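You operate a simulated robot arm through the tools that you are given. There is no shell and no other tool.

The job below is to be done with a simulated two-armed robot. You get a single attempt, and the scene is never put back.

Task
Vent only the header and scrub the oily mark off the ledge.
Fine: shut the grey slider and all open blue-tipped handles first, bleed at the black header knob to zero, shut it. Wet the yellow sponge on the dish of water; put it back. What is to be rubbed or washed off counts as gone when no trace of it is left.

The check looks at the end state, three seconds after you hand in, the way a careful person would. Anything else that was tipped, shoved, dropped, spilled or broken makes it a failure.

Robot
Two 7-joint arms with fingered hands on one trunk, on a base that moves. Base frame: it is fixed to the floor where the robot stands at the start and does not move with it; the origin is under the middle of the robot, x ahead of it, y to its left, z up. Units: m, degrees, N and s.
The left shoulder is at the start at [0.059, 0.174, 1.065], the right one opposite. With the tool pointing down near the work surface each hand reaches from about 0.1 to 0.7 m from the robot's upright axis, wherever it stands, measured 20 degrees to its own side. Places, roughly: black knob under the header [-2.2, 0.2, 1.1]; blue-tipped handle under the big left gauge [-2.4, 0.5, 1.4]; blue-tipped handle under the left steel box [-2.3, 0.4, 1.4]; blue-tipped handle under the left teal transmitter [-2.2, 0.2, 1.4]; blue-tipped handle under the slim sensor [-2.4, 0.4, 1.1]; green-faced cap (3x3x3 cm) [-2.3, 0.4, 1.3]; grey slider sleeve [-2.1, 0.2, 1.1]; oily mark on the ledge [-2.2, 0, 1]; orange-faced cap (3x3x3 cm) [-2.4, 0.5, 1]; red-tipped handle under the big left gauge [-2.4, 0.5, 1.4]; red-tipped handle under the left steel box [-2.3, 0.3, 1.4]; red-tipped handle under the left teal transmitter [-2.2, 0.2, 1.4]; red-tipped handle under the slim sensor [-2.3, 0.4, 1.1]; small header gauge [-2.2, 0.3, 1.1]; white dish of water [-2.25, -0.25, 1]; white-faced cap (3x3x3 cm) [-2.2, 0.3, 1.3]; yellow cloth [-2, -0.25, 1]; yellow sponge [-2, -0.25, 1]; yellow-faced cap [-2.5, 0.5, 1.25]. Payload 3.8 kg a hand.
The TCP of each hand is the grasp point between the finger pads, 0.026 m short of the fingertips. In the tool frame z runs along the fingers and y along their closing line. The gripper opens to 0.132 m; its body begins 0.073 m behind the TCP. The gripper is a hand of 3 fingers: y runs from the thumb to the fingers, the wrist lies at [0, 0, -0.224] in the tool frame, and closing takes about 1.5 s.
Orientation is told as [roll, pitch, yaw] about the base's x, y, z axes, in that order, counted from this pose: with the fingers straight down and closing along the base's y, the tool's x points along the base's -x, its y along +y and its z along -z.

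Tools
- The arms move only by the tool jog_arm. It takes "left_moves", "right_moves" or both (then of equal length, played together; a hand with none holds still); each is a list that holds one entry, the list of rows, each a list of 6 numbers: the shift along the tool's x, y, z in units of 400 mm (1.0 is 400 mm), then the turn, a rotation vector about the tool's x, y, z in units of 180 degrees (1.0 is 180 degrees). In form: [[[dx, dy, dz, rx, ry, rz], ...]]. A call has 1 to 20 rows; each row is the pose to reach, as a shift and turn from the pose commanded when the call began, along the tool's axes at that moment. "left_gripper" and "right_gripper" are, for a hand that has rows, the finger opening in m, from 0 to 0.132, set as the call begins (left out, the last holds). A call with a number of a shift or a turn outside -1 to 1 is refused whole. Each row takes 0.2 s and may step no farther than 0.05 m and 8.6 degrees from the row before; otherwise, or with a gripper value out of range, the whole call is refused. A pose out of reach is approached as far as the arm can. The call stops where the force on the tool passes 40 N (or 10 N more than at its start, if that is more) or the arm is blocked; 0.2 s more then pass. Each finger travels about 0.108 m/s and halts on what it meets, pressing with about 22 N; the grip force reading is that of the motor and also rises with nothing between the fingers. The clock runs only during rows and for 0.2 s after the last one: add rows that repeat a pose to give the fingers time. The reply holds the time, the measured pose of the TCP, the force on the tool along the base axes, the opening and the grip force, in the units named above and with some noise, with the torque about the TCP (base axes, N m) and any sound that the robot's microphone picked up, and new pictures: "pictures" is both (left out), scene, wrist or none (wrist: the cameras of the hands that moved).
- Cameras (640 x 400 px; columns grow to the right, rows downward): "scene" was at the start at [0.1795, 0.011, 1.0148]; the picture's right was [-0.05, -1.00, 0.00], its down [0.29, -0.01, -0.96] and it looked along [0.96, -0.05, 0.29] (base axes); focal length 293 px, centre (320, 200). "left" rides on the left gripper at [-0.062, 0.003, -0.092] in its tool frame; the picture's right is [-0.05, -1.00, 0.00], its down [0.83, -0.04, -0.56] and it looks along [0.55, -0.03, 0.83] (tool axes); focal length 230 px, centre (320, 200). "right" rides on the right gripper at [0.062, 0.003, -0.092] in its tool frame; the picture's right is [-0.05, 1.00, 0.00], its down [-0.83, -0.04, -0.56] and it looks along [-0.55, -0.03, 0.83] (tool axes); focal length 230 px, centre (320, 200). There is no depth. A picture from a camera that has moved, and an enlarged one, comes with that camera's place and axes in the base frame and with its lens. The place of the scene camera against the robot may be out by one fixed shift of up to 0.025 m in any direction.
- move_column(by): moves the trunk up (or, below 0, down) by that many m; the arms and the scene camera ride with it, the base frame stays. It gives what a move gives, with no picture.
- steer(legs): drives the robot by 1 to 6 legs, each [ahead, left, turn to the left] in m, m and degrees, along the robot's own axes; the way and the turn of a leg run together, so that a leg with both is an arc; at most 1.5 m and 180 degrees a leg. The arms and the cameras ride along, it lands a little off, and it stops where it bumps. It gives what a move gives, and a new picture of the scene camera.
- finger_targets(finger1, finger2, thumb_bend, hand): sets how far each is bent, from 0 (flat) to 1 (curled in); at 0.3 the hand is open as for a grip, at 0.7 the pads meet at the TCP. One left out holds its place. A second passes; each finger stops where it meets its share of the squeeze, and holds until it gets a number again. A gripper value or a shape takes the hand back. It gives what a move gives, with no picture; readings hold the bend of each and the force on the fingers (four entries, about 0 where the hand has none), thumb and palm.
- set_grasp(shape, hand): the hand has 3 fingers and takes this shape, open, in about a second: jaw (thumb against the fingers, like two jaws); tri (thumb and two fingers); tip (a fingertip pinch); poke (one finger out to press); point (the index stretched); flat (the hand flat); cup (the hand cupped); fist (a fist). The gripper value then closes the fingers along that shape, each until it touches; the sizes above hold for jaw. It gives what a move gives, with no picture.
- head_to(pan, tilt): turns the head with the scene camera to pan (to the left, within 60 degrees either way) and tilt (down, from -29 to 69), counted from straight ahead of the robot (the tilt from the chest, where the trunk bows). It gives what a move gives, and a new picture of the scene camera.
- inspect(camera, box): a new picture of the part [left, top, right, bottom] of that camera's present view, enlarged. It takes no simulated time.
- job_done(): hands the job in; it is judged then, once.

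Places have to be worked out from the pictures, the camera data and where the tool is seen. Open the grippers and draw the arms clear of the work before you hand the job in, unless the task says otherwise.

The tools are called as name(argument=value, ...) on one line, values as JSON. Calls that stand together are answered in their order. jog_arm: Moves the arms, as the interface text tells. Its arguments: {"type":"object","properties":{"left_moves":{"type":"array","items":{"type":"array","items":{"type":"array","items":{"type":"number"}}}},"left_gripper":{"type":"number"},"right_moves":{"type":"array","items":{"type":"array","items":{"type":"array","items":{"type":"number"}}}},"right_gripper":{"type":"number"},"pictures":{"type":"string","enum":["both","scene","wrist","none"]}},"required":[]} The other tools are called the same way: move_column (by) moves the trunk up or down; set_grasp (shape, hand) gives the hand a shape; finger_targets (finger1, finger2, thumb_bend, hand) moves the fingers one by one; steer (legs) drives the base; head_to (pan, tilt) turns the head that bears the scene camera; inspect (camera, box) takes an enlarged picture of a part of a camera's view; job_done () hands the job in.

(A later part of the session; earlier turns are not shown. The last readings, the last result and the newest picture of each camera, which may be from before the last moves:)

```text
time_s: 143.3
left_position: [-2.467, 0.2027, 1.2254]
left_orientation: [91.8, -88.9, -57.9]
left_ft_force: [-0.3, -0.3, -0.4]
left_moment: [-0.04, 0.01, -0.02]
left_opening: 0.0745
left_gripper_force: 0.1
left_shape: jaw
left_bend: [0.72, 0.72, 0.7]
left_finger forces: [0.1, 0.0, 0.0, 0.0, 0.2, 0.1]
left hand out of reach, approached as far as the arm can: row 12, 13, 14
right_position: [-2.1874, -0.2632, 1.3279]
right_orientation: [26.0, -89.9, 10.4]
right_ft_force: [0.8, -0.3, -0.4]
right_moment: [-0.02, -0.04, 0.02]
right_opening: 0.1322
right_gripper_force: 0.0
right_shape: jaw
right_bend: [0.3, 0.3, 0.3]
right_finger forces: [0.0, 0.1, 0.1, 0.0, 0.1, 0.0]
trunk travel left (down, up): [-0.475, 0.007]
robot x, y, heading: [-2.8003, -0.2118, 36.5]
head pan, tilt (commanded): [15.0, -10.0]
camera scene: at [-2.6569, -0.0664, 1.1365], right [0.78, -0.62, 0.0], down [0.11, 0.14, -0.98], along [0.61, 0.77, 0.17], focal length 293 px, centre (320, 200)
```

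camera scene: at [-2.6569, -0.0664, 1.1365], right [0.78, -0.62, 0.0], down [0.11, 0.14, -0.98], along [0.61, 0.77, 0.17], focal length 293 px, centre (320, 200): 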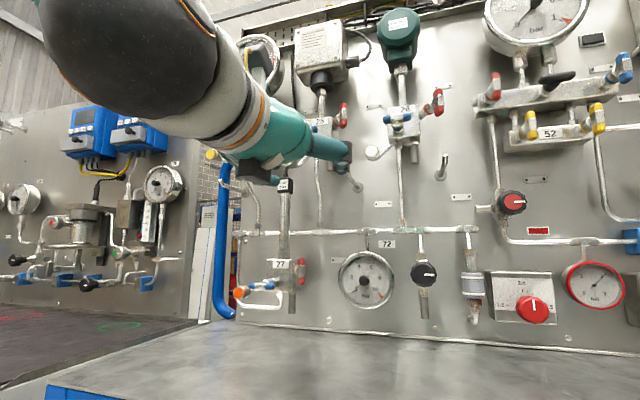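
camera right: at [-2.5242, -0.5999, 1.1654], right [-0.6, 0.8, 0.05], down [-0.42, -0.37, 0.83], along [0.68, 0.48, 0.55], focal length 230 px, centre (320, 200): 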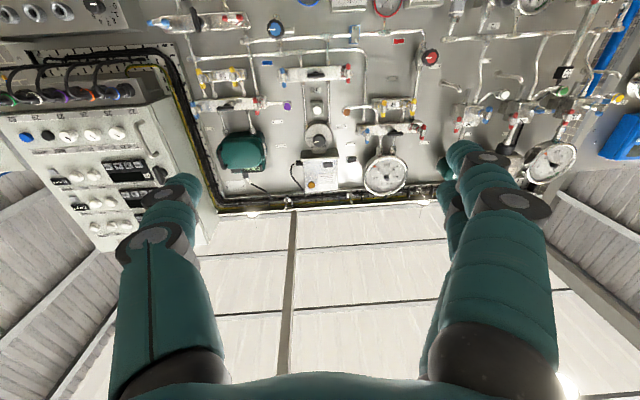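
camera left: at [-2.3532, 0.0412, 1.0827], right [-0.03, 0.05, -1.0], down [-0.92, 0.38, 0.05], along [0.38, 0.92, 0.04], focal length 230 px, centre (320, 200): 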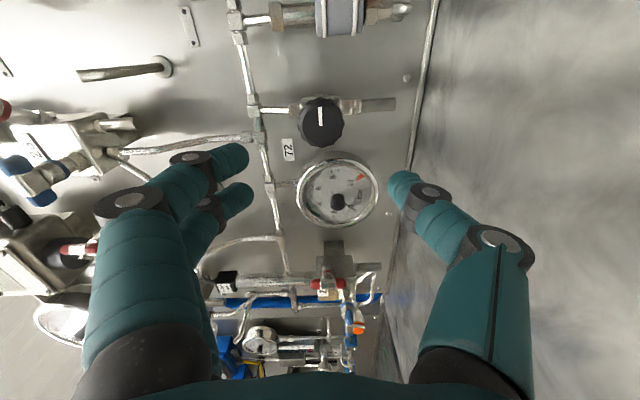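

Everything on the panel looks right. I strafe right by 27 cm and square up by -3 degrees to bring sponge, dish and mark in front, then look down.

steer(legs=[[-0.04, -0.27, 0], [0, 0, -3]])

head_to(pan=0, tilt=25)

```text
time_s: 146.7
left_position: [-2.3167, -0.0568, 1.2251]
left_orientation: [91.1, -88.6, -59.8]
left_ft_force: [0.2, 0.0, 0.1]
left_moment: [0.02, 0.02, -0.04]
left_opening: 0.0744
left_gripper_force: 0.0
left_shape: jaw
left_bend: [0.72, 0.72, 0.7]
left_finger forces: [0.1, 0.0, 0.0, 0.0, 0.0, 0.0]
right_position: [-2.0585, -0.5351, 1.327]
right_orientation: [-17.2, -90.0, 51.2]
right_ft_force: [1.0, -0.2, 0.4]
right_moment: [0.0, 0.03, 0.02]
right_opening: 0.132
right_gripper_force: 0.2
right_shape: jaw
right_bend: [0.3, 0.3, 0.3]
right_finger forces: [0.0, 0.0, 0.0, 0.0, 0.0, 0.0]
trunk travel left (down, up): [-0.475, 0.007]
robot x, y, heading: [-2.6689, -0.4526, 33.6]
head pan, tilt (commanded): [15.0, -10.0]
camera scene: at [-2.5183, -0.3154, 1.1364], right [0.75, -0.66, 0.0], down [0.11, 0.13, -0.98], along [0.65, 0.74, 0.17], focal length 293 px, centre (320, 200)
```

scene: 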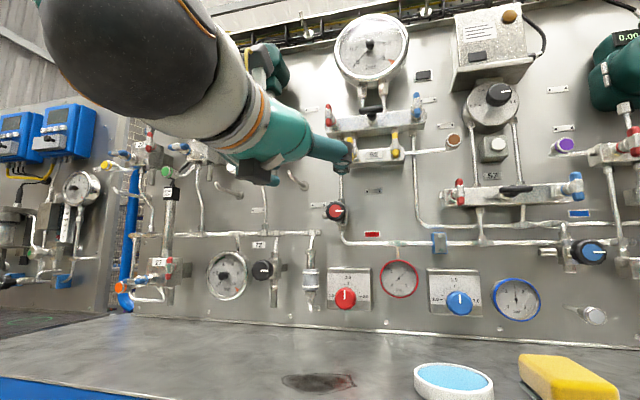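

```text
time_s: 147.7
left_position: [-2.3146, -0.0572, 1.2243]
left_orientation: [91.5, -88.7, -60.0]
left_ft_force: [-0.1, -0.4, 0.2]
left_moment: [0.0, -0.02, 0.04]
left_opening: 0.0746
left_gripper_force: 0.2
left_shape: jaw
left_bend: [0.72, 0.72, 0.7]
left_finger forces: [0.0, 0.0, 0.0, 0.0, 0.0, 0.0]
right_position: [-2.0594, -0.5356, 1.3264]
right_orientation: [0.8, -90.0, 32.8]
right_ft_force: [-0.7, -0.4, -0.1]
right_moment: [0.0, -0.04, 0.01]
right_opening: 0.1319
right_gripper_force: 0.0
right_shape: jaw
right_bend: [0.3, 0.3, 0.3]
right_finger forces: [0.1, 0.0, 0.0, 0.0, 0.0, 0.1]
trunk travel left (down, up): [-0.475, 0.007]
robot x, y, heading: [-2.6699, -0.4559, 33.6]
head pan, tilt (commanded): [0.0, 25.0]
camera scene: at [-2.4973, -0.3277, 1.0809], right [0.56, -0.83, 0.0], down [-0.35, -0.23, -0.91], along [0.75, 0.5, -0.42], focal length 293 px, centre (320, 200)
```

scene: 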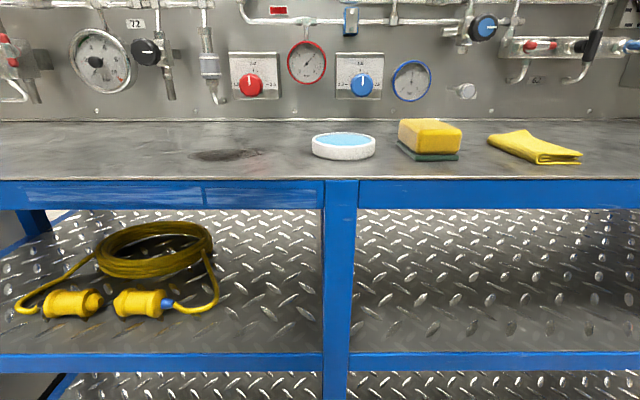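

The whole ledge is now in view: mark, dish, sponge, cloth. I zoom in on the dish and sponge to plan the grip.

inspect(camera="scene", box=[290, 90, 490, 190])

inspect(camera="scene", box=[160, 120, 330, 200])

```text
3.20 times, centred on (390, 140) of scene
camera zoom: at [-2.4973, -0.3277, 1.0809], right [0.56, -0.83, 0.0], down [-0.35, -0.23, -0.91], along [0.75, 0.5, -0.42], focal length 936 px, centre (96, 392)
```

zoom: 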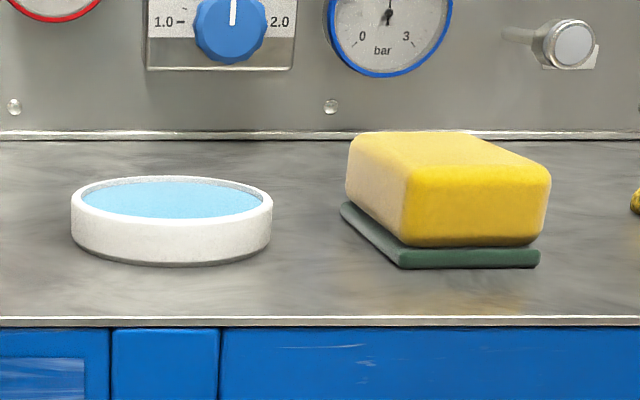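

```text
3.76 times, centred on (245, 160) of scene
camera zoom: at [-2.4973, -0.3277, 1.0809], right [0.56, -0.83, 0.0], down [-0.35, -0.23, -0.91], along [0.75, 0.5, -0.42], focal length 1102 px, centre (602, 351)
```

zoom: 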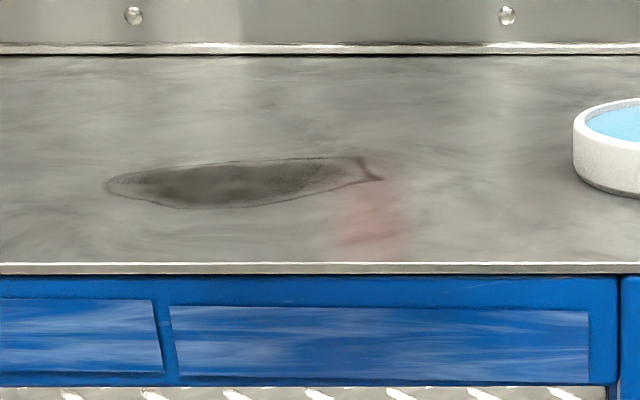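

The sponge is about 6 cm wide (across), 11 cm deep, top at z=1.007; the dish (9.4 cm, rim z=0.983) is centred near A=-1.84, L=1.07; the mark spans L 1.19–1.29, A -1.90 to -1.82. I turn the right hand to point down near the sponge and move the left hand further left out of the way.

jog_arm(left_moves=[[[0, 0.041, 0, 0, 0, 0], [0, 0.082, 0, 0, 0, 0], [0, 0.123, 0, 0, 0, 0], [0, 0.164, 0, 0, 0, 0], [0, 0.205, 0, 0, 0, 0], [0, 0.246, 0, 0, 0, 0], [0, 0.287, 0, 0, 0, 0], [0, 0.328, 0, 0, 0, 0], [0, 0.369, 0, 0, 0, 0], [0, 0.41, 0, 0, 0, 0], [0, 0.451, 0, 0, 0, 0], [0, 0.49, 0, 0, 0, 0]]], right_moves=[[[0.026, 0.05, 0.013, 0, 0.042, 0], [0.052, 0.1, 0.026, 0, 0.084, 0], [0.079, 0.15, 0.039, 0, 0.126, 0], [0.105, 0.2, 0.052, 0, 0.168, 0], [0.131, 0.25, 0.066, 0, 0.21, 0], [0.157, 0.3, 0.079, 0, 0.252, 0], [0.184, 0.35, 0.092, 0, 0.294, 0], [0.21, 0.4, 0.105, 0, 0.336, 0], [0.236, 0.45, 0.118, 0, 0.378, 0], [0.262, 0.5, 0.131, 0, 0.42, 0], [0.289, 0.55, 0.144, 0, 0.46, 0], [0.315, 0.6, 0.1575, 0, 0.5, 0]]], right_gripper=0.1, pictures="both")

```text
time_s: 150.3
left_position: [-2.3784, 0.0048, 1.2865]
left_orientation: [48.7, -88.4, -18.1]
left_ft_force: [-0.1, 0.0, -1.0]
left_moment: [0.0, 0.02, 0.01]
left_opening: 0.0745
left_gripper_force: 0.2
left_shape: jaw
left_bend: [0.72, 0.72, 0.7]
left_finger forces: [0.0, 0.0, 0.1, 0.1, 0.0, 0.1]
left hand out of reach, approached as far as the arm can: row 1, 2, 3, 4, 5, 6, 7, 8, 9, 10, 11, 12
right_position: [-2.122, -0.4531, 1.2525]
right_orientation: [0.1, -1.8, 33.8]
right_ft_force: [0.4, -0.5, -0.5]
right_moment: [0.0, 0.02, -0.01]
right_opening: 0.1004
right_gripper_force: 0.0
right_shape: jaw
right_bend: [0.63, 0.63, 0.59]
right_finger forces: [0.0, 0.1, 0.1, 0.0, 0.0, 0.0]
right hand out of reach, approached as far as the arm can: row 9, 10, 11, 12
trunk travel left (down, up): [-0.475, 0.007]
robot x, y, heading: [-2.669, -0.4544, 33.6]
head pan, tilt (commanded): [0.0, 25.0]
camera scene: at [-2.497, -0.3289, 1.081], right [0.56, -0.83, 0.0], down [-0.35, -0.23, -0.91], along [0.75, 0.5, -0.42], focal length 293 px, centre (320, 200)
camera right: at [-2.1777, -0.4859, 1.3441], right [-0.51, 0.86, 0.0], down [0.7, 0.42, 0.58], along [0.5, 0.3, -0.81], focal length 230 px, centre (320, 200)
camera left: at [-2.4563, -0.0404, 1.3515], right [0.51, -0.86, 0.03], down [-0.48, -0.31, -0.82], along [0.71, 0.41, -0.57], focal length 230 px, centre (320, 200)
```

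scene: 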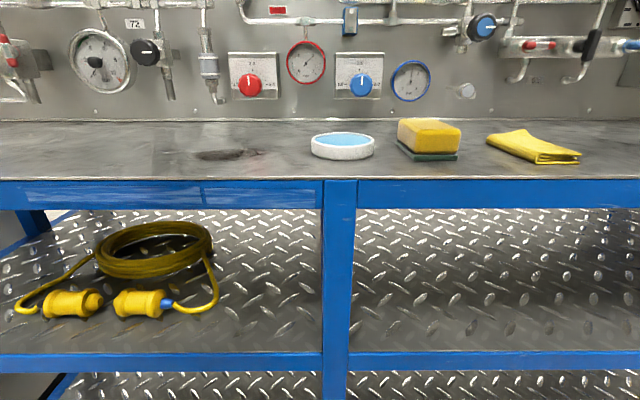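
right: 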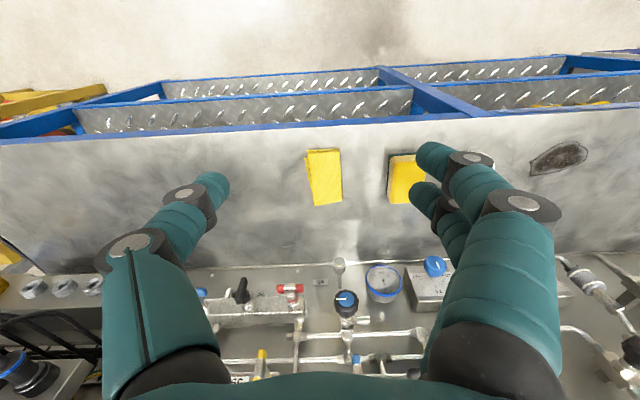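
left: 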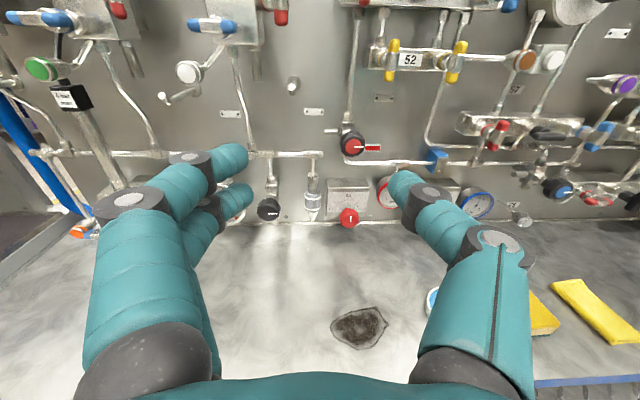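

Right hand points down, a bit high and to the right. I bring it over the sponge at z=1.12 with the jaws at 10 cm.

jog_arm(right_moves=[[[-0.07, 0.065, 0.054, 0, 0.002, 0], [-0.14, 0.13, 0.108, 0, 0.004, 0], [-0.21, 0.195, 0.162, 0, 0.006, 0], [-0.28, 0.26, 0.216, 0, 0.008, 0], [-0.35, 0.325, 0.27, 0, 0.01, 0], [-0.42, 0.36, 0.31, 0, 0.01, 0], [-0.4625, 0.389, 0.325, 0, 0.01, 0], [-0.4625, 0.389, 0.325, 0, 0.01, 0]]], right_gripper=0.1, pictures="both")

```text
time_s: 152.1
left_position: [-2.378, 0.0065, 1.2875]
left_orientation: [46.0, -88.5, -15.2]
left_ft_force: [-0.1, -0.5, -0.1]
left_moment: [0.0, 0.01, 0.0]
left_opening: 0.0749
left_gripper_force: 0.1
left_shape: jaw
left_bend: [0.72, 0.72, 0.7]
left_finger forces: [0.0, 0.0, 0.0, 0.0, 0.0, 0.0]
right_position: [-2.1398, -0.4208, 1.144]
right_orientation: [0.0, 1.8, 33.6]
right_ft_force: [0.0, -1.1, -0.2]
right_moment: [-0.03, -0.01, 0.01]
right_opening: 0.1001
right_gripper_force: 0.1
right_shape: jaw
right_bend: [0.63, 0.63, 0.59]
right_finger forces: [0.0, 0.0, 0.0, 0.0, 0.0, 0.0]
right hand out of reach, approached as far as the arm can: row 1, 2, 3, 4, 5, 6, 7, 8
trunk travel left (down, up): [-0.475, 0.007]
robot x, y, heading: [-2.6716, -0.4507, 33.7]
head pan, tilt (commanded): [0.0, 25.0]
camera scene: at [-2.4974, -0.3279, 1.0809], right [0.56, -0.83, 0.0], down [-0.35, -0.23, -0.91], along [0.75, 0.5, -0.42], focal length 293 px, centre (320, 200)
camera right: at [-2.1907, -0.4502, 1.2381], right [-0.51, 0.86, 0.0], down [0.73, 0.43, 0.53], along [0.45, 0.27, -0.85], focal length 230 px, centre (320, 200)
```

scene: 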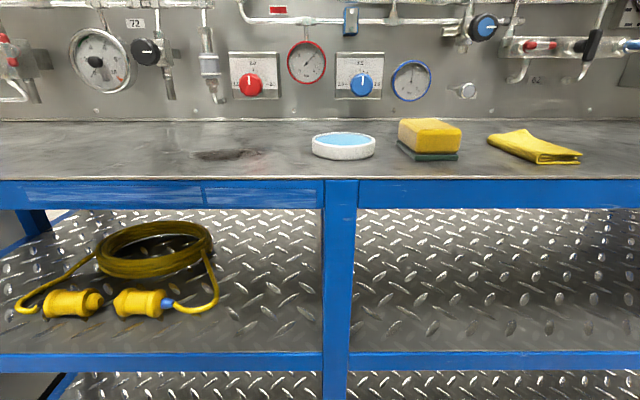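
right: 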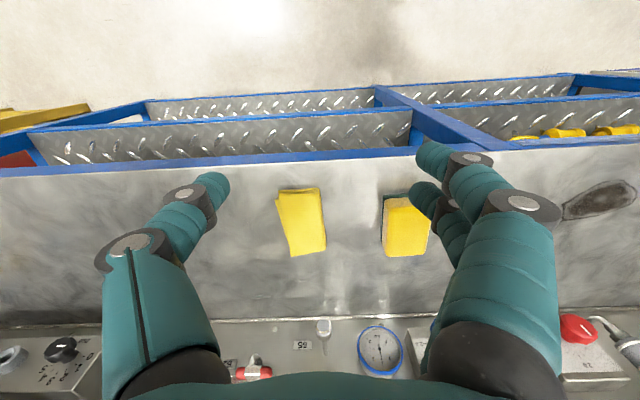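

The right hand stalls short (ahead 0.46 m), probably from an awkward elbow posture after the turns. I bring it back to a pose like the starting one (ahead 0.41, right 0.15) and look where the elbow is.

jog_arm(right_moves=[[[0.03, 0.07, -0.04, 0, 0, 0], [0.06, 0.14, -0.08, 0, 0, 0], [0.09, 0.21, -0.12, 0, 0, 0], [0.125, 0.275, -0.165, 0, 0, 0], [0.125, 0.275, -0.165, 0, 0, 0]]], pictures="none")

head_to(pan=-35, tilt=-5)

```text
time_s: 153.3
left_position: [-2.3773, 0.0075, 1.2859]
left_orientation: [45.2, -88.4, -14.5]
left_ft_force: [0.2, -0.8, -0.5]
left_moment: [0.02, 0.03, 0.01]
left_opening: 0.0745
left_gripper_force: 0.0
left_shape: jaw
left_bend: [0.72, 0.72, 0.7]
left_finger forces: [0.0, 0.0, 0.1, 0.0, 0.0, 0.0]
right_position: [-2.2371, -0.4028, 1.1858]
right_orientation: [0.1, 2.0, 33.6]
right_ft_force: [0.7, 0.4, 0.4]
right_moment: [-0.03, 0.02, 0.01]
right_opening: 0.1003
right_gripper_force: 0.1
right_shape: jaw
right_bend: [0.63, 0.63, 0.59]
right_finger forces: [0.0, 0.0, 0.0, 0.0, 0.1, 0.0]
right hand out of reach, approached as far as the arm can: row 1, 2, 3, 4, 5
trunk travel left (down, up): [-0.475, 0.007]
robot x, y, heading: [-2.6684, -0.453, 33.7]
head pan, tilt (commanded): [0.0, 25.0]
```

```text
time_s: 154.3
left_position: [-2.3777, 0.0069, 1.2854]
left_orientation: [45.6, -88.4, -14.8]
left_ft_force: [-0.3, 0.9, -0.1]
left_moment: [-0.03, -0.01, 0.02]
left_opening: 0.0745
left_gripper_force: 0.1
left_shape: jaw
left_bend: [0.72, 0.72, 0.7]
left_finger forces: [0.1, 0.0, 0.0, 0.0, 0.0, 0.0]
right_position: [-2.236, -0.4038, 1.1866]
right_orientation: [-0.1, 1.8, 33.7]
right_ft_force: [-0.4, 0.1, -0.6]
right_moment: [0.0, -0.03, 0.03]
right_opening: 0.1002
right_gripper_force: 0.1
right_shape: jaw
right_bend: [0.63, 0.63, 0.59]
right_finger forces: [0.0, 0.0, 0.0, 0.0, 0.1, 0.0]
trunk travel left (down, up): [-0.475, 0.007]
robot x, y, heading: [-2.671, -0.4541, 33.9]
head pan, tilt (commanded): [-35.0, -5.0]
camera scene: at [-2.4863, -0.3808, 1.1289], right [-0.02, -1.0, 0.0], down [0.09, 0.0, -1.0], along [1.0, -0.02, 0.09], focal length 293 px, centre (320, 200)
```

scene: 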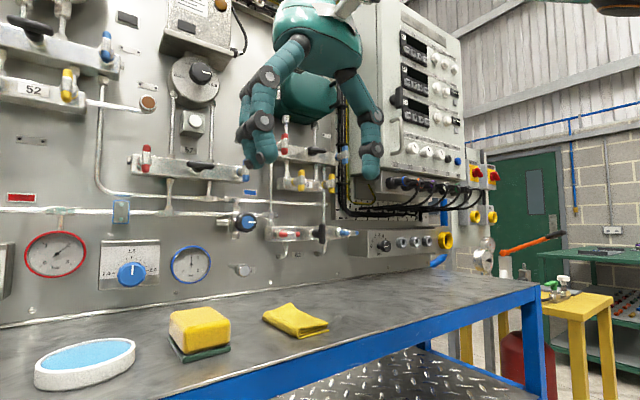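

The right arm seems caught in an awkward elbow branch. I test a plain move: straight down 8 cm from here, to see whether tracking recovers lower down.

jog_arm(right_moves=[[[0, 0, 0.05, 0, 0, 0], [0, 0, 0.1, 0, 0, 0], [0, 0, 0.15, 0, 0, 0], [0, 0, 0.2, 0, 0, 0]]], pictures="none")

head_to(pan=-60, tilt=-20)

```text
time_s: 155.3
left_position: [-2.3774, 0.0067, 1.287]
left_orientation: [45.5, -88.4, -14.6]
left_ft_force: [0.4, -0.9, -0.3]
left_moment: [0.02, 0.01, -0.01]
left_opening: 0.0746
left_gripper_force: 0.1
left_shape: jaw
left_bend: [0.72, 0.72, 0.7]
left_finger forces: [0.0, 0.0, 0.0, 0.0, 0.0, 0.1]
right_position: [-2.2389, -0.4026, 1.1055]
right_orientation: [0.1, 1.8, 33.7]
right_ft_force: [0.4, 0.1, 0.9]
right_moment: [0.01, 0.03, 0.0]
right_opening: 0.1004
right_gripper_force: 0.0
right_shape: jaw
right_bend: [0.63, 0.63, 0.59]
right_finger forces: [0.0, 0.1, 0.0, 0.1, 0.1, 0.1]
trunk travel left (down, up): [-0.475, 0.007]
robot x, y, heading: [-2.6714, -0.4564, 33.9]
head pan, tilt (commanded): [-35.0, -5.0]
```

```text
time_s: 156.2
left_position: [-2.3778, 0.0061, 1.2854]
left_orientation: [45.4, -88.5, -14.9]
left_ft_force: [0.0, 0.2, -0.1]
left_moment: [-0.01, -0.02, 0.04]
left_opening: 0.0748
left_gripper_force: 0.0
left_shape: jaw
left_bend: [0.72, 0.72, 0.7]
left_finger forces: [0.0, 0.0, 0.1, 0.0, 0.1, 0.0]
right_position: [-2.2388, -0.4028, 1.1061]
right_orientation: [0.0, 1.8, 33.6]
right_ft_force: [0.0, 0.4, -0.3]
right_moment: [0.02, -0.01, -0.04]
right_opening: 0.1001
right_gripper_force: 0.1
right_shape: jaw
right_bend: [0.63, 0.63, 0.59]
right_finger forces: [0.0, 0.1, 0.1, 0.0, 0.0, 0.0]
trunk travel left (down, up): [-0.475, 0.007]
robot x, y, heading: [-2.6678, -0.4546, 33.8]
head pan, tilt (commanded): [-60.0, -20.0]
camera scene: at [-2.5056, -0.4125, 1.1504], right [-0.44, -0.9, 0.0], down [0.31, -0.15, -0.94], along [0.84, -0.42, 0.34], focal length 293 px, centre (320, 200)
```

scene: 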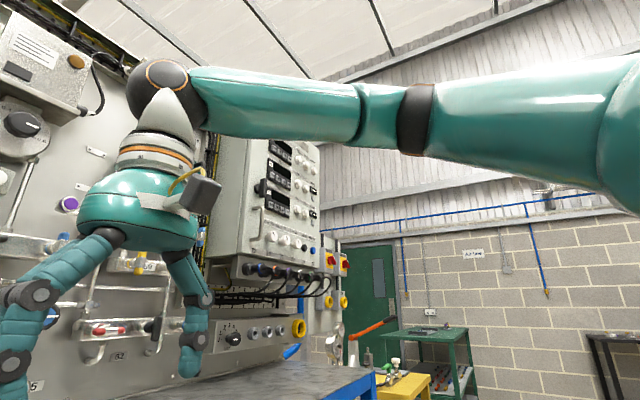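

Lower down it tracks exactly again (the limit is the wrist with the hand held high). I now go forward at this height to above the sponge.

jog_arm(right_moves=[[[-0.1, 0.02, 0, 0, -0.002, 0], [-0.2, 0.04, 0, 0, -0.004, 0], [-0.3, 0.06, 0, 0, -0.006, 0], [-0.4, 0.08, 0, 0, -0.008, 0], [-0.5, 0.1, 0, 0, -0.01, 0], [-0.575, 0.1225, 0, 0, -0.01, 0], [-0.575, 0.1225, 0, 0, -0.01, 0]]], right_gripper=0.1, pictures="both")

```text
time_s: 157.8
left_position: [-2.3768, 0.0063, 1.2855]
left_orientation: [45.5, -88.3, -14.9]
left_ft_force: [-0.3, 0.3, 0.1]
left_moment: [0.05, -0.01, -0.01]
left_opening: 0.0748
left_gripper_force: 0.1
left_shape: jaw
left_bend: [0.72, 0.72, 0.7]
left_finger forces: [0.0, 0.0, 0.1, 0.0, 0.0, 0.0]
right_position: [-2.1815, -0.3982, 1.11]
right_orientation: [0.1, 0.2, 33.7]
right_ft_force: [0.3, -1.0, -0.8]
right_moment: [0.03, 0.05, 0.0]
right_opening: 0.1
right_gripper_force: 0.0
right_shape: jaw
right_bend: [0.63, 0.63, 0.59]
right_finger forces: [0.0, 0.1, 0.0, 0.0, 0.1, 0.0]
right hand out of reach, approached as far as the arm can: row 1, 2, 3, 4, 5, 6, 7
trunk travel left (down, up): [-0.475, 0.007]
robot x, y, heading: [-2.6689, -0.4537, 33.8]
head pan, tilt (commanded): [-60.0, -20.0]
camera scene: at [-2.5056, -0.4126, 1.1504], right [-0.44, -0.9, 0.0], down [0.31, -0.15, -0.94], along [0.84, -0.42, 0.34], focal length 293 px, centre (320, 200)
camera right: at [-2.2345, -0.4293, 1.2028], right [-0.51, 0.86, 0.0], down [0.72, 0.43, 0.55], along [0.47, 0.28, -0.83], focal length 230 px, centre (320, 200)
```

scene: 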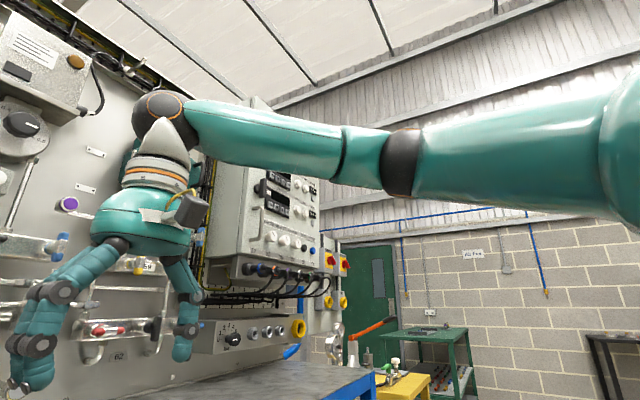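
right: 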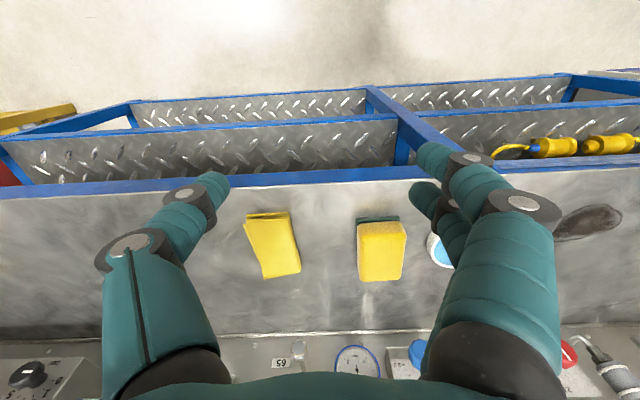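

Forward reach with the hand straight down is still blocked by the arm's posture. I try a 45-degree pitched hand instead while moving forward and left a little.

jog_arm(right_moves=[[[-0.03, 0.02, 0, 0, -0.04, 0], [-0.06, 0.04, 0, 0, -0.08, 0], [-0.1, 0.06, 0, 0, -0.12, 0], [-0.14, 0.08, 0, 0, -0.16, 0], [-0.18, 0.1, 0, 0, -0.2, 0], [-0.22, 0.12, 0, 0, -0.24, 0], [-0.22, 0.12, 0, 0, -0.25, 0]]], right_gripper=0.1, pictures="both")

```text
time_s: 159.4
left_position: [-2.3767, 0.0057, 1.2869]
left_orientation: [46.5, -88.5, -15.7]
left_ft_force: [-0.3, 0.7, 0.2]
left_moment: [-0.04, 0.01, 0.01]
left_opening: 0.0745
left_gripper_force: 0.0
left_shape: jaw
left_bend: [0.72, 0.72, 0.7]
left_finger forces: [0.0, 0.0, 0.0, 0.0, 0.0, 0.0]
right_position: [-2.1242, -0.3096, 1.1066]
right_orientation: [0.0, -45.2, 33.6]
right_ft_force: [0.1, 0.6, -0.8]
right_moment: [-0.02, -0.01, -0.01]
right_opening: 0.1002
right_gripper_force: 0.0
right_shape: jaw
right_bend: [0.63, 0.63, 0.59]
right_finger forces: [0.0, 0.1, 0.1, 0.0, 0.1, 0.0]
trunk travel left (down, up): [-0.475, 0.007]
robot x, y, heading: [-2.6683, -0.4571, 33.8]
head pan, tilt (commanded): [-60.0, -20.0]
camera scene: at [-2.5062, -0.4127, 1.1506], right [-0.44, -0.9, 0.0], down [0.31, -0.15, -0.94], along [0.84, -0.42, 0.34], focal length 293 px, centre (320, 200)
camera right: at [-2.2159, -0.3662, 1.13], right [-0.52, 0.85, 0.04], down [0.18, 0.07, 0.98], along [0.83, 0.52, -0.19], focal length 230 px, centre (320, 200)
```

scene: 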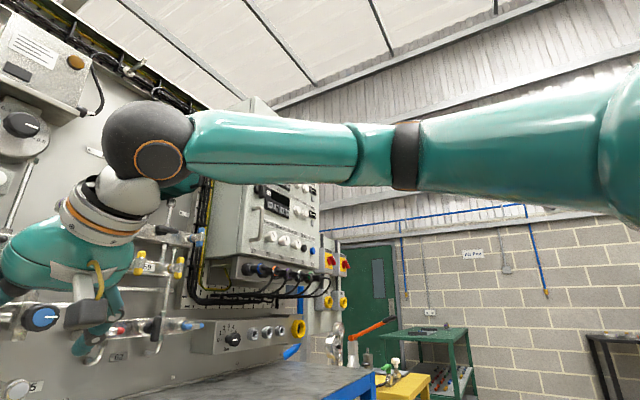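
right: 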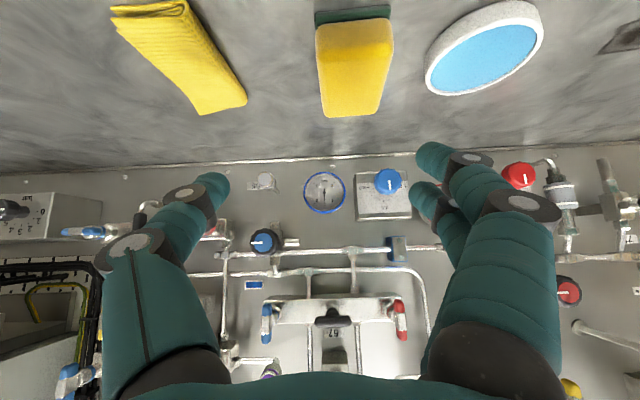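

With the hand pitched 45 degrees the arm follows exactly. The wrist view shows sponge and dish with a 4 cm gap between; I lower to 5 cm above the ledge behind the sponge's near end, jaws at 8.5 cm.

jog_arm(right_moves=[[[0.026, 0.025, 0.041, 0, 0, 0], [0.053, 0.05, 0.082, 0, 0, 0], [0.079, 0.075, 0.123, 0, 0, 0], [0.079, 0.075, 0.123, 0, 0, 0]]], right_gripper=0.085, pictures="wrist")

head_to(pan=-15, tilt=25)

```text
time_s: 160.4
left_position: [-2.3787, 0.0057, 1.2868]
left_orientation: [45.7, -88.4, -14.9]
left_ft_force: [-0.8, -0.2, 0.3]
left_moment: [0.0, 0.04, -0.01]
left_opening: 0.0746
left_gripper_force: 0.0
left_shape: jaw
left_bend: [0.72, 0.72, 0.7]
left_finger forces: [0.0, 0.0, 0.1, 0.1, 0.0, 0.0]
right_position: [-2.1343, -0.3113, 1.0838]
right_orientation: [-0.1, -44.9, 33.8]
right_ft_force: [-0.6, -0.1, 0.2]
right_moment: [0.01, 0.0, 0.04]
right_opening: 0.0854
right_gripper_force: 0.1
right_shape: jaw
right_bend: [0.7, 0.7, 0.68]
right_finger forces: [0.0, 0.0, 0.0, 0.0, 0.0, 0.0]
right hand out of reach, approached as far as the arm can: row 1, 2, 3, 4
trunk travel left (down, up): [-0.475, 0.007]
robot x, y, heading: [-2.668, -0.4559, 33.5]
head pan, tilt (commanded): [-60.0, -20.0]
camera right: at [-2.2279, -0.3686, 1.1063], right [-0.52, 0.85, 0.04], down [0.19, 0.07, 0.98], along [0.83, 0.52, -0.2], focal length 230 px, centre (320, 200)
```

right: 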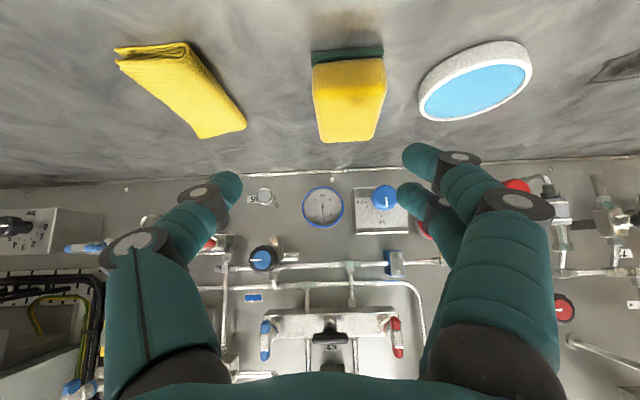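

```text
time_s: 161.5
left_position: [-2.3771, 0.0068, 1.2865]
left_orientation: [45.5, -88.4, -14.9]
left_ft_force: [0.1, 0.7, -0.1]
left_moment: [0.01, 0.01, -0.02]
left_opening: 0.0749
left_gripper_force: 0.1
left_shape: jaw
left_bend: [0.72, 0.72, 0.7]
left_finger forces: [0.0, 0.0, 0.0, 0.0, 0.0, 0.0]
right_position: [-2.1355, -0.3122, 1.0841]
right_orientation: [0.0, -45.0, 33.7]
right_ft_force: [0.3, -0.1, 0.0]
right_moment: [0.03, 0.01, -0.02]
right_opening: 0.0854
right_gripper_force: 0.0
right_shape: jaw
right_bend: [0.7, 0.7, 0.68]
right_finger forces: [0.0, 0.0, 0.0, 0.1, 0.1, 0.1]
trunk travel left (down, up): [-0.475, 0.007]
robot x, y, heading: [-2.6714, -0.4527, 33.9]
head pan, tilt (commanded): [-15.0, 25.0]
camera scene: at [-2.4866, -0.3494, 1.0809], right [0.32, -0.95, 0.0], down [-0.4, -0.14, -0.91], along [0.86, 0.29, -0.42], focal length 293 px, centre (320, 200)
```

scene: 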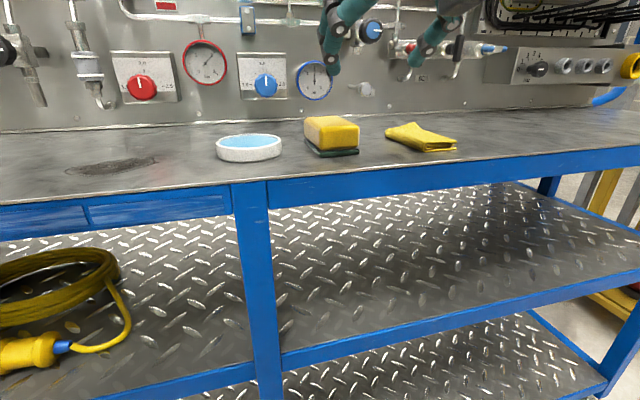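

Downwards the arm is blocked at this trunk height. I lift the hand 3 cm back into the well-behaved zone and use the trunk instead to bring the arm down.

jog_arm(right_moves=[[[-0.035, 0, -0.0175, 0, 0, 0], [-0.071, 0, -0.035, 0, 0, 0]]], pictures="none")

move_column(by=-0.06)

```text
time_s: 162.1
left_position: [-2.3775, 0.0068, 1.2857]
left_orientation: [45.6, -88.4, -14.8]
left_ft_force: [0.1, 0.6, -0.3]
left_moment: [-0.01, 0.01, -0.03]
left_opening: 0.0746
left_gripper_force: 0.0
left_shape: jaw
left_bend: [0.72, 0.72, 0.7]
left_finger forces: [0.0, 0.1, 0.0, 0.0, 0.1, 0.0]
right_position: [-2.1263, -0.3057, 1.1109]
right_orientation: [0.0, -44.9, 33.7]
right_ft_force: [0.6, -0.5, -0.2]
right_moment: [0.03, 0.01, -0.03]
right_opening: 0.0855
right_gripper_force: 0.1
right_shape: jaw
right_bend: [0.7, 0.7, 0.68]
right_finger forces: [0.0, 0.0, 0.0, 0.1, 0.0, 0.1]
trunk travel left (down, up): [-0.475, 0.007]
robot x, y, heading: [-2.6677, -0.4548, 33.6]
head pan, tilt (commanded): [-15.0, 25.0]
```

```text
time_s: 163.1
left_position: [-2.3439, 0.0262, 1.1363]
left_orientation: [5.5, -80.4, 25.7]
left_ft_force: [0.5, -0.1, 0.6]
left_moment: [0.05, 0.01, -0.01]
left_opening: 0.0748
left_gripper_force: 0.1
left_shape: jaw
left_bend: [0.72, 0.72, 0.7]
left_finger forces: [0.1, 0.0, 0.1, 0.0, 0.0, 0.0]
right_position: [-2.1244, -0.3061, 1.052]
right_orientation: [0.1, -45.0, 33.7]
right_ft_force: [-0.6, -0.3, -0.2]
right_moment: [-0.01, 0.02, -0.03]
right_opening: 0.0854
right_gripper_force: 0.1
right_shape: jaw
right_bend: [0.7, 0.7, 0.68]
right_finger forces: [0.0, 0.1, 0.0, 0.1, 0.1, 0.0]
trunk travel left (down, up): [-0.415, 0.067]
robot x, y, heading: [-2.6714, -0.4544, 33.7]
head pan, tilt (commanded): [-15.0, 25.0]
```

The trunk move let the left arm sag toward its older command (z=1.14, over the mark). I send the left hand forward-left and up, out of the working area.

jog_arm(left_moves=[[[-0.05, 0.05, 0.04, 0, 0, 0], [-0.1, 0.1, 0.08, 0, 0, 0], [-0.15, 0.15, 0.12, 0, 0, 0], [-0.2, 0.2, 0.16, 0, 0, 0], [-0.25, 0.25, 0.2, 0, 0, 0], [-0.25, 0.25, 0.2, 0, 0, 0]]], pictures="scene")

```text
time_s: 164.5
left_position: [-2.3126, 0.1608, 1.2234]
left_orientation: [5.5, -80.6, 25.8]
left_ft_force: [0.5, -0.1, 0.1]
left_moment: [-0.01, -0.01, -0.01]
left_opening: 0.0747
left_gripper_force: 0.0
left_shape: jaw
left_bend: [0.72, 0.72, 0.7]
left_finger forces: [0.1, 0.0, 0.0, 0.0, 0.1, 0.0]
right_position: [-2.1259, -0.3059, 1.0513]
right_orientation: [0.0, -45.0, 33.7]
right_ft_force: [-0.5, 0.5, -0.2]
right_moment: [0.0, -0.03, 0.03]
right_opening: 0.0853
right_gripper_force: 0.1
right_shape: jaw
right_bend: [0.7, 0.7, 0.68]
right_finger forces: [0.1, 0.0, 0.0, 0.0, 0.1, 0.1]
trunk travel left (down, up): [-0.415, 0.067]
robot x, y, heading: [-2.6716, -0.4515, 33.8]
head pan, tilt (commanded): [-15.0, 25.0]
camera scene: at [-2.4925, -0.3534, 0.9979], right [0.32, -0.95, 0.0], down [-0.4, -0.14, -0.91], along [0.86, 0.29, -0.42], focal length 293 px, centre (320, 200)
```

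scene: 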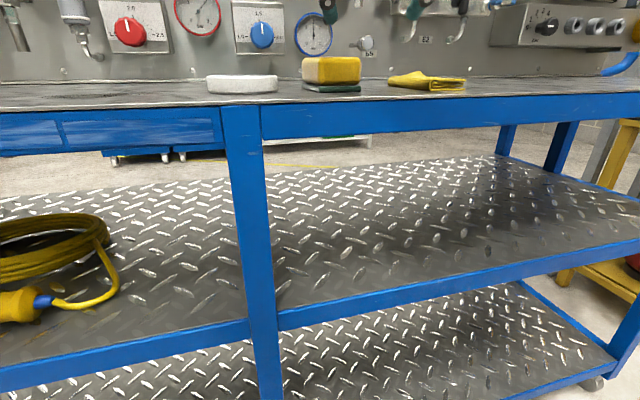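

Left hand is clear now and tracking again. I move the right hand toward the sponge's near end and check.

jog_arm(right_moves=[[[-0.013, 0.021, 0.037, 0, 0, 0], [-0.026, 0.043, 0.073, 0, 0, 0], [-0.039, 0.064, 0.11, 0, 0, 0], [-0.039, 0.064, 0.11, 0, 0, 0]]], right_gripper=0.085, pictures="both")

```text
time_s: 165.5
left_position: [-2.3133, 0.1609, 1.2232]
left_orientation: [5.2, -80.5, 25.9]
left_ft_force: [-0.4, -0.4, 0.5]
left_moment: [-0.04, 0.02, 0.0]
left_opening: 0.0746
left_gripper_force: 0.0
left_shape: jaw
left_bend: [0.72, 0.72, 0.7]
left_finger forces: [0.0, 0.1, 0.1, 0.0, 0.1, 0.0]
right_position: [-2.1072, -0.2694, 1.0357]
right_orientation: [0.0, -45.0, 33.7]
right_ft_force: [0.5, -0.7, -1.1]
right_moment: [0.01, -0.02, 0.0]
right_opening: 0.0854
right_gripper_force: 0.0
right_shape: jaw
right_bend: [0.7, 0.7, 0.68]
right_finger forces: [0.1, 0.1, 0.0, 0.1, 0.0, 0.0]
right hand out of reach, approached as far as the arm can: row 3, 4
trunk travel left (down, up): [-0.415, 0.067]
robot x, y, heading: [-2.6678, -0.4514, 33.7]
head pan, tilt (commanded): [-15.0, 25.0]
camera scene: at [-2.4926, -0.3532, 0.9979], right [0.32, -0.95, 0.0], down [-0.4, -0.14, -0.91], along [0.86, 0.29, -0.42], focal length 293 px, centre (320, 200)
camera right: at [-2.1997, -0.3254, 1.0589], right [-0.52, 0.85, 0.04], down [0.19, 0.07, 0.98], along [0.83, 0.52, -0.2], focal length 230 px, centre (320, 200)
```

scene: 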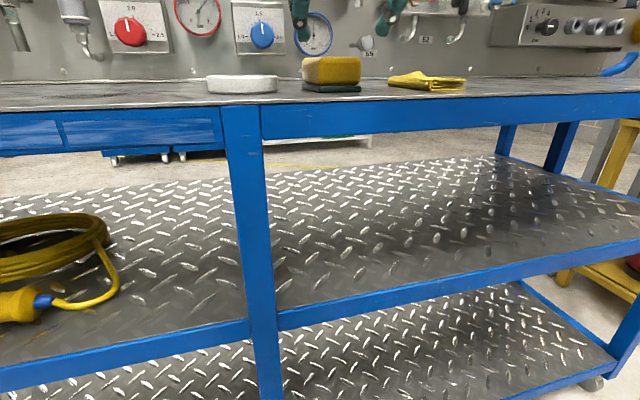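
right: 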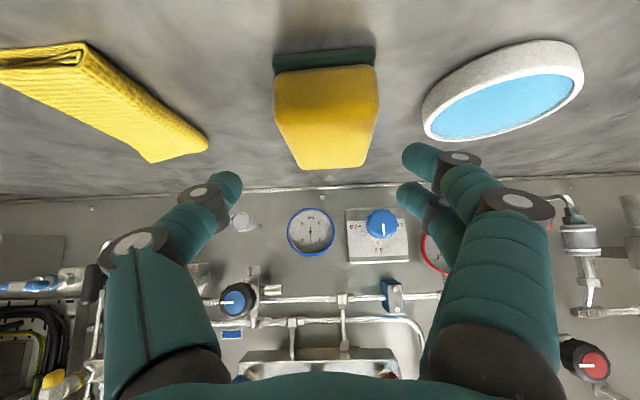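

The sponge sits at about A=-1.925 to -1.845, L=0.92–0.97, with the dish rim only 3.7 cm to its left. I will roll the hand 12 degrees so the left fingers ride above the dish rim; I raise the hand 10 cm first, then lower the trunk 10 cm to gain reach.

jog_arm(right_moves=[[[-0.045, 0, -0.045, 0, 0, 0.017], [-0.09, 0, -0.09, 0, 0, 0.034], [-0.135, 0, -0.135, 0, 0, 0.05], [-0.177, 0, -0.177, 0, 0, 0.067], [-0.177, 0, -0.177, 0, 0, 0.067]]], pictures="none")

move_column(by=-0.1)

head_to(pan=-15, tilt=5)

```text
time_s: 166.7
left_position: [-2.3119, 0.161, 1.223]
left_orientation: [5.5, -80.4, 25.8]
left_ft_force: [0.0, -0.5, -1.1]
left_moment: [0.01, 0.01, 0.02]
left_opening: 0.0748
left_gripper_force: 0.0
left_shape: jaw
left_bend: [0.72, 0.72, 0.7]
left_finger forces: [0.0, 0.0, 0.0, 0.0, 0.0, 0.0]
right_position: [-2.1073, -0.2713, 1.1355]
right_orientation: [11.8, -43.7, 16.8]
right_ft_force: [-0.4, -0.3, -0.4]
right_moment: [-0.01, 0.01, 0.0]
right_opening: 0.0857
right_gripper_force: 0.0
right_shape: jaw
right_bend: [0.7, 0.7, 0.68]
right_finger forces: [0.1, 0.1, 0.0, 0.1, 0.0, 0.1]
trunk travel left (down, up): [-0.415, 0.067]
robot x, y, heading: [-2.6687, -0.4522, 33.5]
head pan, tilt (commanded): [-15.0, 25.0]
```

```text
time_s: 168.0
left_position: [-2.3133, 0.1605, 1.1232]
left_orientation: [5.6, -80.5, 25.6]
left_ft_force: [0.7, 0.0, 0.7]
left_moment: [-0.01, -0.01, 0.0]
left_opening: 0.0747
left_gripper_force: 0.1
left_shape: jaw
left_bend: [0.72, 0.72, 0.7]
left_finger forces: [0.0, 0.0, 0.0, 0.0, 0.1, 0.0]
right_position: [-2.1088, -0.2691, 1.0348]
right_orientation: [11.8, -43.7, 17.0]
right_ft_force: [0.2, 0.6, -0.1]
right_moment: [0.01, -0.01, -0.01]
right_opening: 0.0855
right_gripper_force: 0.0
right_shape: jaw
right_bend: [0.7, 0.7, 0.68]
right_finger forces: [0.1, 0.1, 0.0, 0.1, 0.1, 0.1]
trunk travel left (down, up): [-0.315, 0.167]
robot x, y, heading: [-2.6719, -0.456, 33.6]
head pan, tilt (commanded): [-15.0, 25.0]
```

```text
time_s: 168.9
left_position: [-2.3135, 0.1607, 1.1224]
left_orientation: [5.5, -80.5, 25.8]
left_ft_force: [0.1, -0.1, -0.4]
left_moment: [0.01, 0.01, -0.02]
left_opening: 0.0746
left_gripper_force: 0.1
left_shape: jaw
left_bend: [0.72, 0.72, 0.7]
left_finger forces: [0.0, 0.0, 0.0, 0.1, 0.0, 0.0]
right_position: [-2.1077, -0.2694, 1.0347]
right_orientation: [11.8, -43.7, 16.9]
right_ft_force: [-0.1, -0.4, 0.3]
right_moment: [-0.04, -0.02, 0.0]
right_opening: 0.0857
right_gripper_force: 0.1
right_shape: jaw
right_bend: [0.7, 0.7, 0.68]
right_finger forces: [0.0, 0.0, 0.0, 0.0, 0.0, 0.0]
trunk travel left (down, up): [-0.315, 0.167]
robot x, y, heading: [-2.6707, -0.4537, 33.8]
head pan, tilt (commanded): [-15.0, 5.0]
camera scene: at [-2.504, -0.3609, 0.9193], right [0.32, -0.95, 0.0], down [-0.08, -0.03, -1.0], along [0.94, 0.32, -0.09], focal length 293 px, centre (320, 200)
```

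scene: 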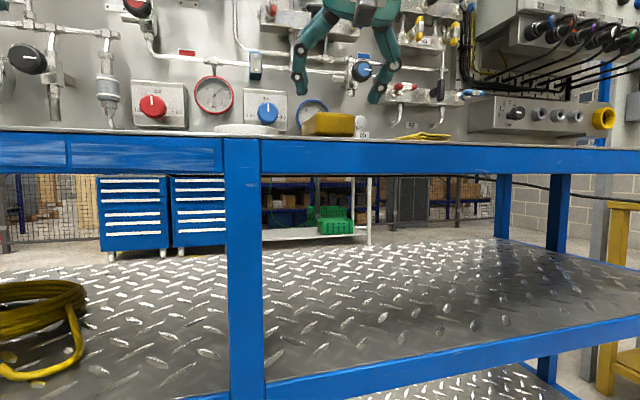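

The ledge comes out at z=0.964. Let me look through the right wrist camera in the rolled pose.

jog_arm(right_moves=[[[0, 0, 0, 0, 0, 0]]], right_gripper=0.064, pictures="wrist")

inspect(camera="scene", box=[200, 0, 460, 150])

```text
time_s: 169.3
left_position: [-2.3121, 0.1602, 1.1219]
left_orientation: [5.3, -80.4, 25.8]
left_ft_force: [-0.1, 1.4, -0.4]
left_moment: [-0.01, -0.04, 0.01]
left_opening: 0.0746
left_gripper_force: 0.1
left_shape: jaw
left_bend: [0.72, 0.72, 0.7]
left_finger forces: [0.0, 0.1, 0.1, 0.0, 0.1, 0.0]
right_position: [-2.1076, -0.2693, 1.0335]
right_orientation: [11.8, -43.7, 16.8]
right_ft_force: [1.1, -0.3, -0.7]
right_moment: [-0.01, -0.04, 0.01]
right_opening: 0.0644
right_gripper_force: 0.0
right_shape: jaw
right_bend: [0.73, 0.73, 0.7]
right_finger forces: [0.0, 0.0, 0.0, 0.0, 0.0, 0.0]
trunk travel left (down, up): [-0.315, 0.167]
robot x, y, heading: [-2.6699, -0.453, 33.8]
head pan, tilt (commanded): [-15.0, 5.0]
camera right: at [-2.2058, -0.3149, 1.0588], right [-0.38, 0.91, 0.18], down [0.27, -0.08, 0.96], along [0.88, 0.42, -0.21], focal length 230 px, centre (320, 200)
```

right: 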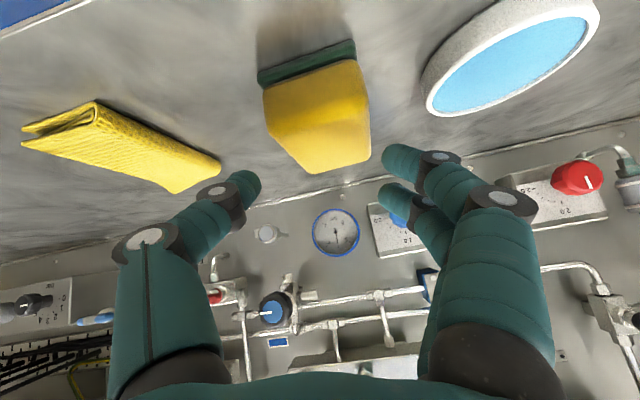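

```text
2.46 times, centred on (330, 75) of scene
camera zoom: at [-2.504, -0.3609, 0.9194], right [0.32, -0.95, 0.0], down [-0.08, -0.03, -1.0], along [0.94, 0.32, -0.09], focal length 720 px, centre (295, 508)
```

zoom: 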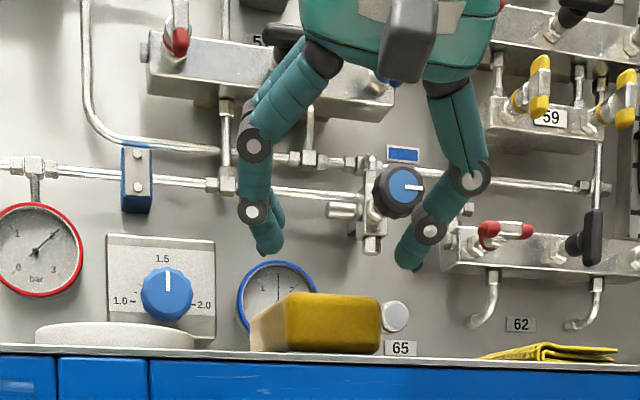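

Fingers' real outer reach is smaller than I feared; with the roll they pass above the dish rim. I set the jaws to 6.8 cm and lower over the sponge's middle to the grip height.

jog_arm(right_moves=[[[0.02, 0.0075, 0.01, 0, 0, 0], [0.03, 0.015, 0.03, 0, 0, 0], [0.0398, 0.015, 0.045, 0, 0, 0]]], right_gripper=0.068, pictures="wrist")

inspect(camera="scene", box=[200, 0, 460, 150])

```text
time_s: 170.1
left_position: [-2.3142, 0.1603, 1.1214]
left_orientation: [5.4, -80.3, 25.8]
left_ft_force: [-0.8, 0.3, 0.2]
left_moment: [-0.02, 0.0, -0.02]
left_opening: 0.0747
left_gripper_force: 0.1
left_shape: jaw
left_bend: [0.72, 0.72, 0.7]
left_finger forces: [0.1, 0.0, 0.1, 0.1, 0.0, 0.0]
right_position: [-2.1104, -0.2612, 1.0128]
right_orientation: [11.8, -43.6, 16.9]
right_ft_force: [-0.5, -0.8, -0.4]
right_moment: [-0.01, 0.01, 0.0]
right_opening: 0.0676
right_gripper_force: 0.0
right_shape: jaw
right_bend: [0.73, 0.73, 0.7]
right_finger forces: [0.0, 0.0, 0.0, 0.1, 0.1, 0.0]
trunk travel left (down, up): [-0.315, 0.167]
robot x, y, heading: [-2.6702, -0.453, 34.0]
head pan, tilt (commanded): [-15.0, 5.0]
camera right: at [-2.2088, -0.305, 1.0367], right [-0.38, 0.91, 0.18], down [0.27, -0.08, 0.96], along [0.88, 0.42, -0.21], focal length 230 px, centre (320, 200)
```

right: 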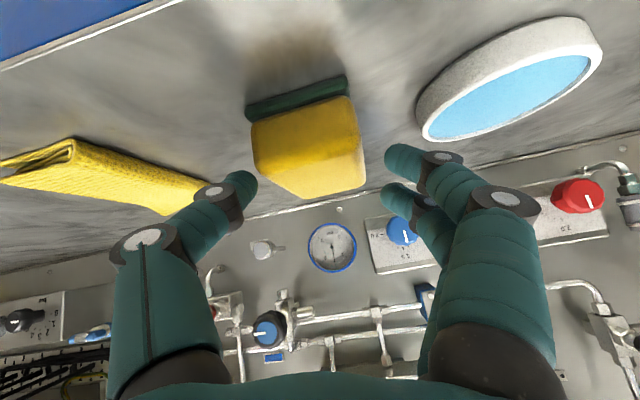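

```text
2.46 times, centred on (330, 75) of scene
camera zoom: at [-2.504, -0.3609, 0.9194], right [0.32, -0.95, 0.0], down [-0.08, -0.03, -1.0], along [0.94, 0.32, -0.09], focal length 720 px, centre (295, 508)
```

zoom: 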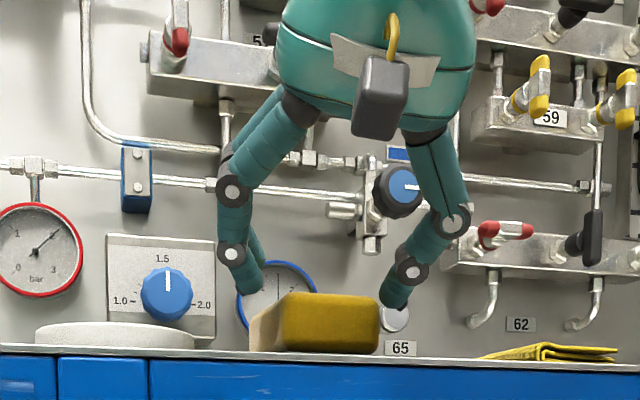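

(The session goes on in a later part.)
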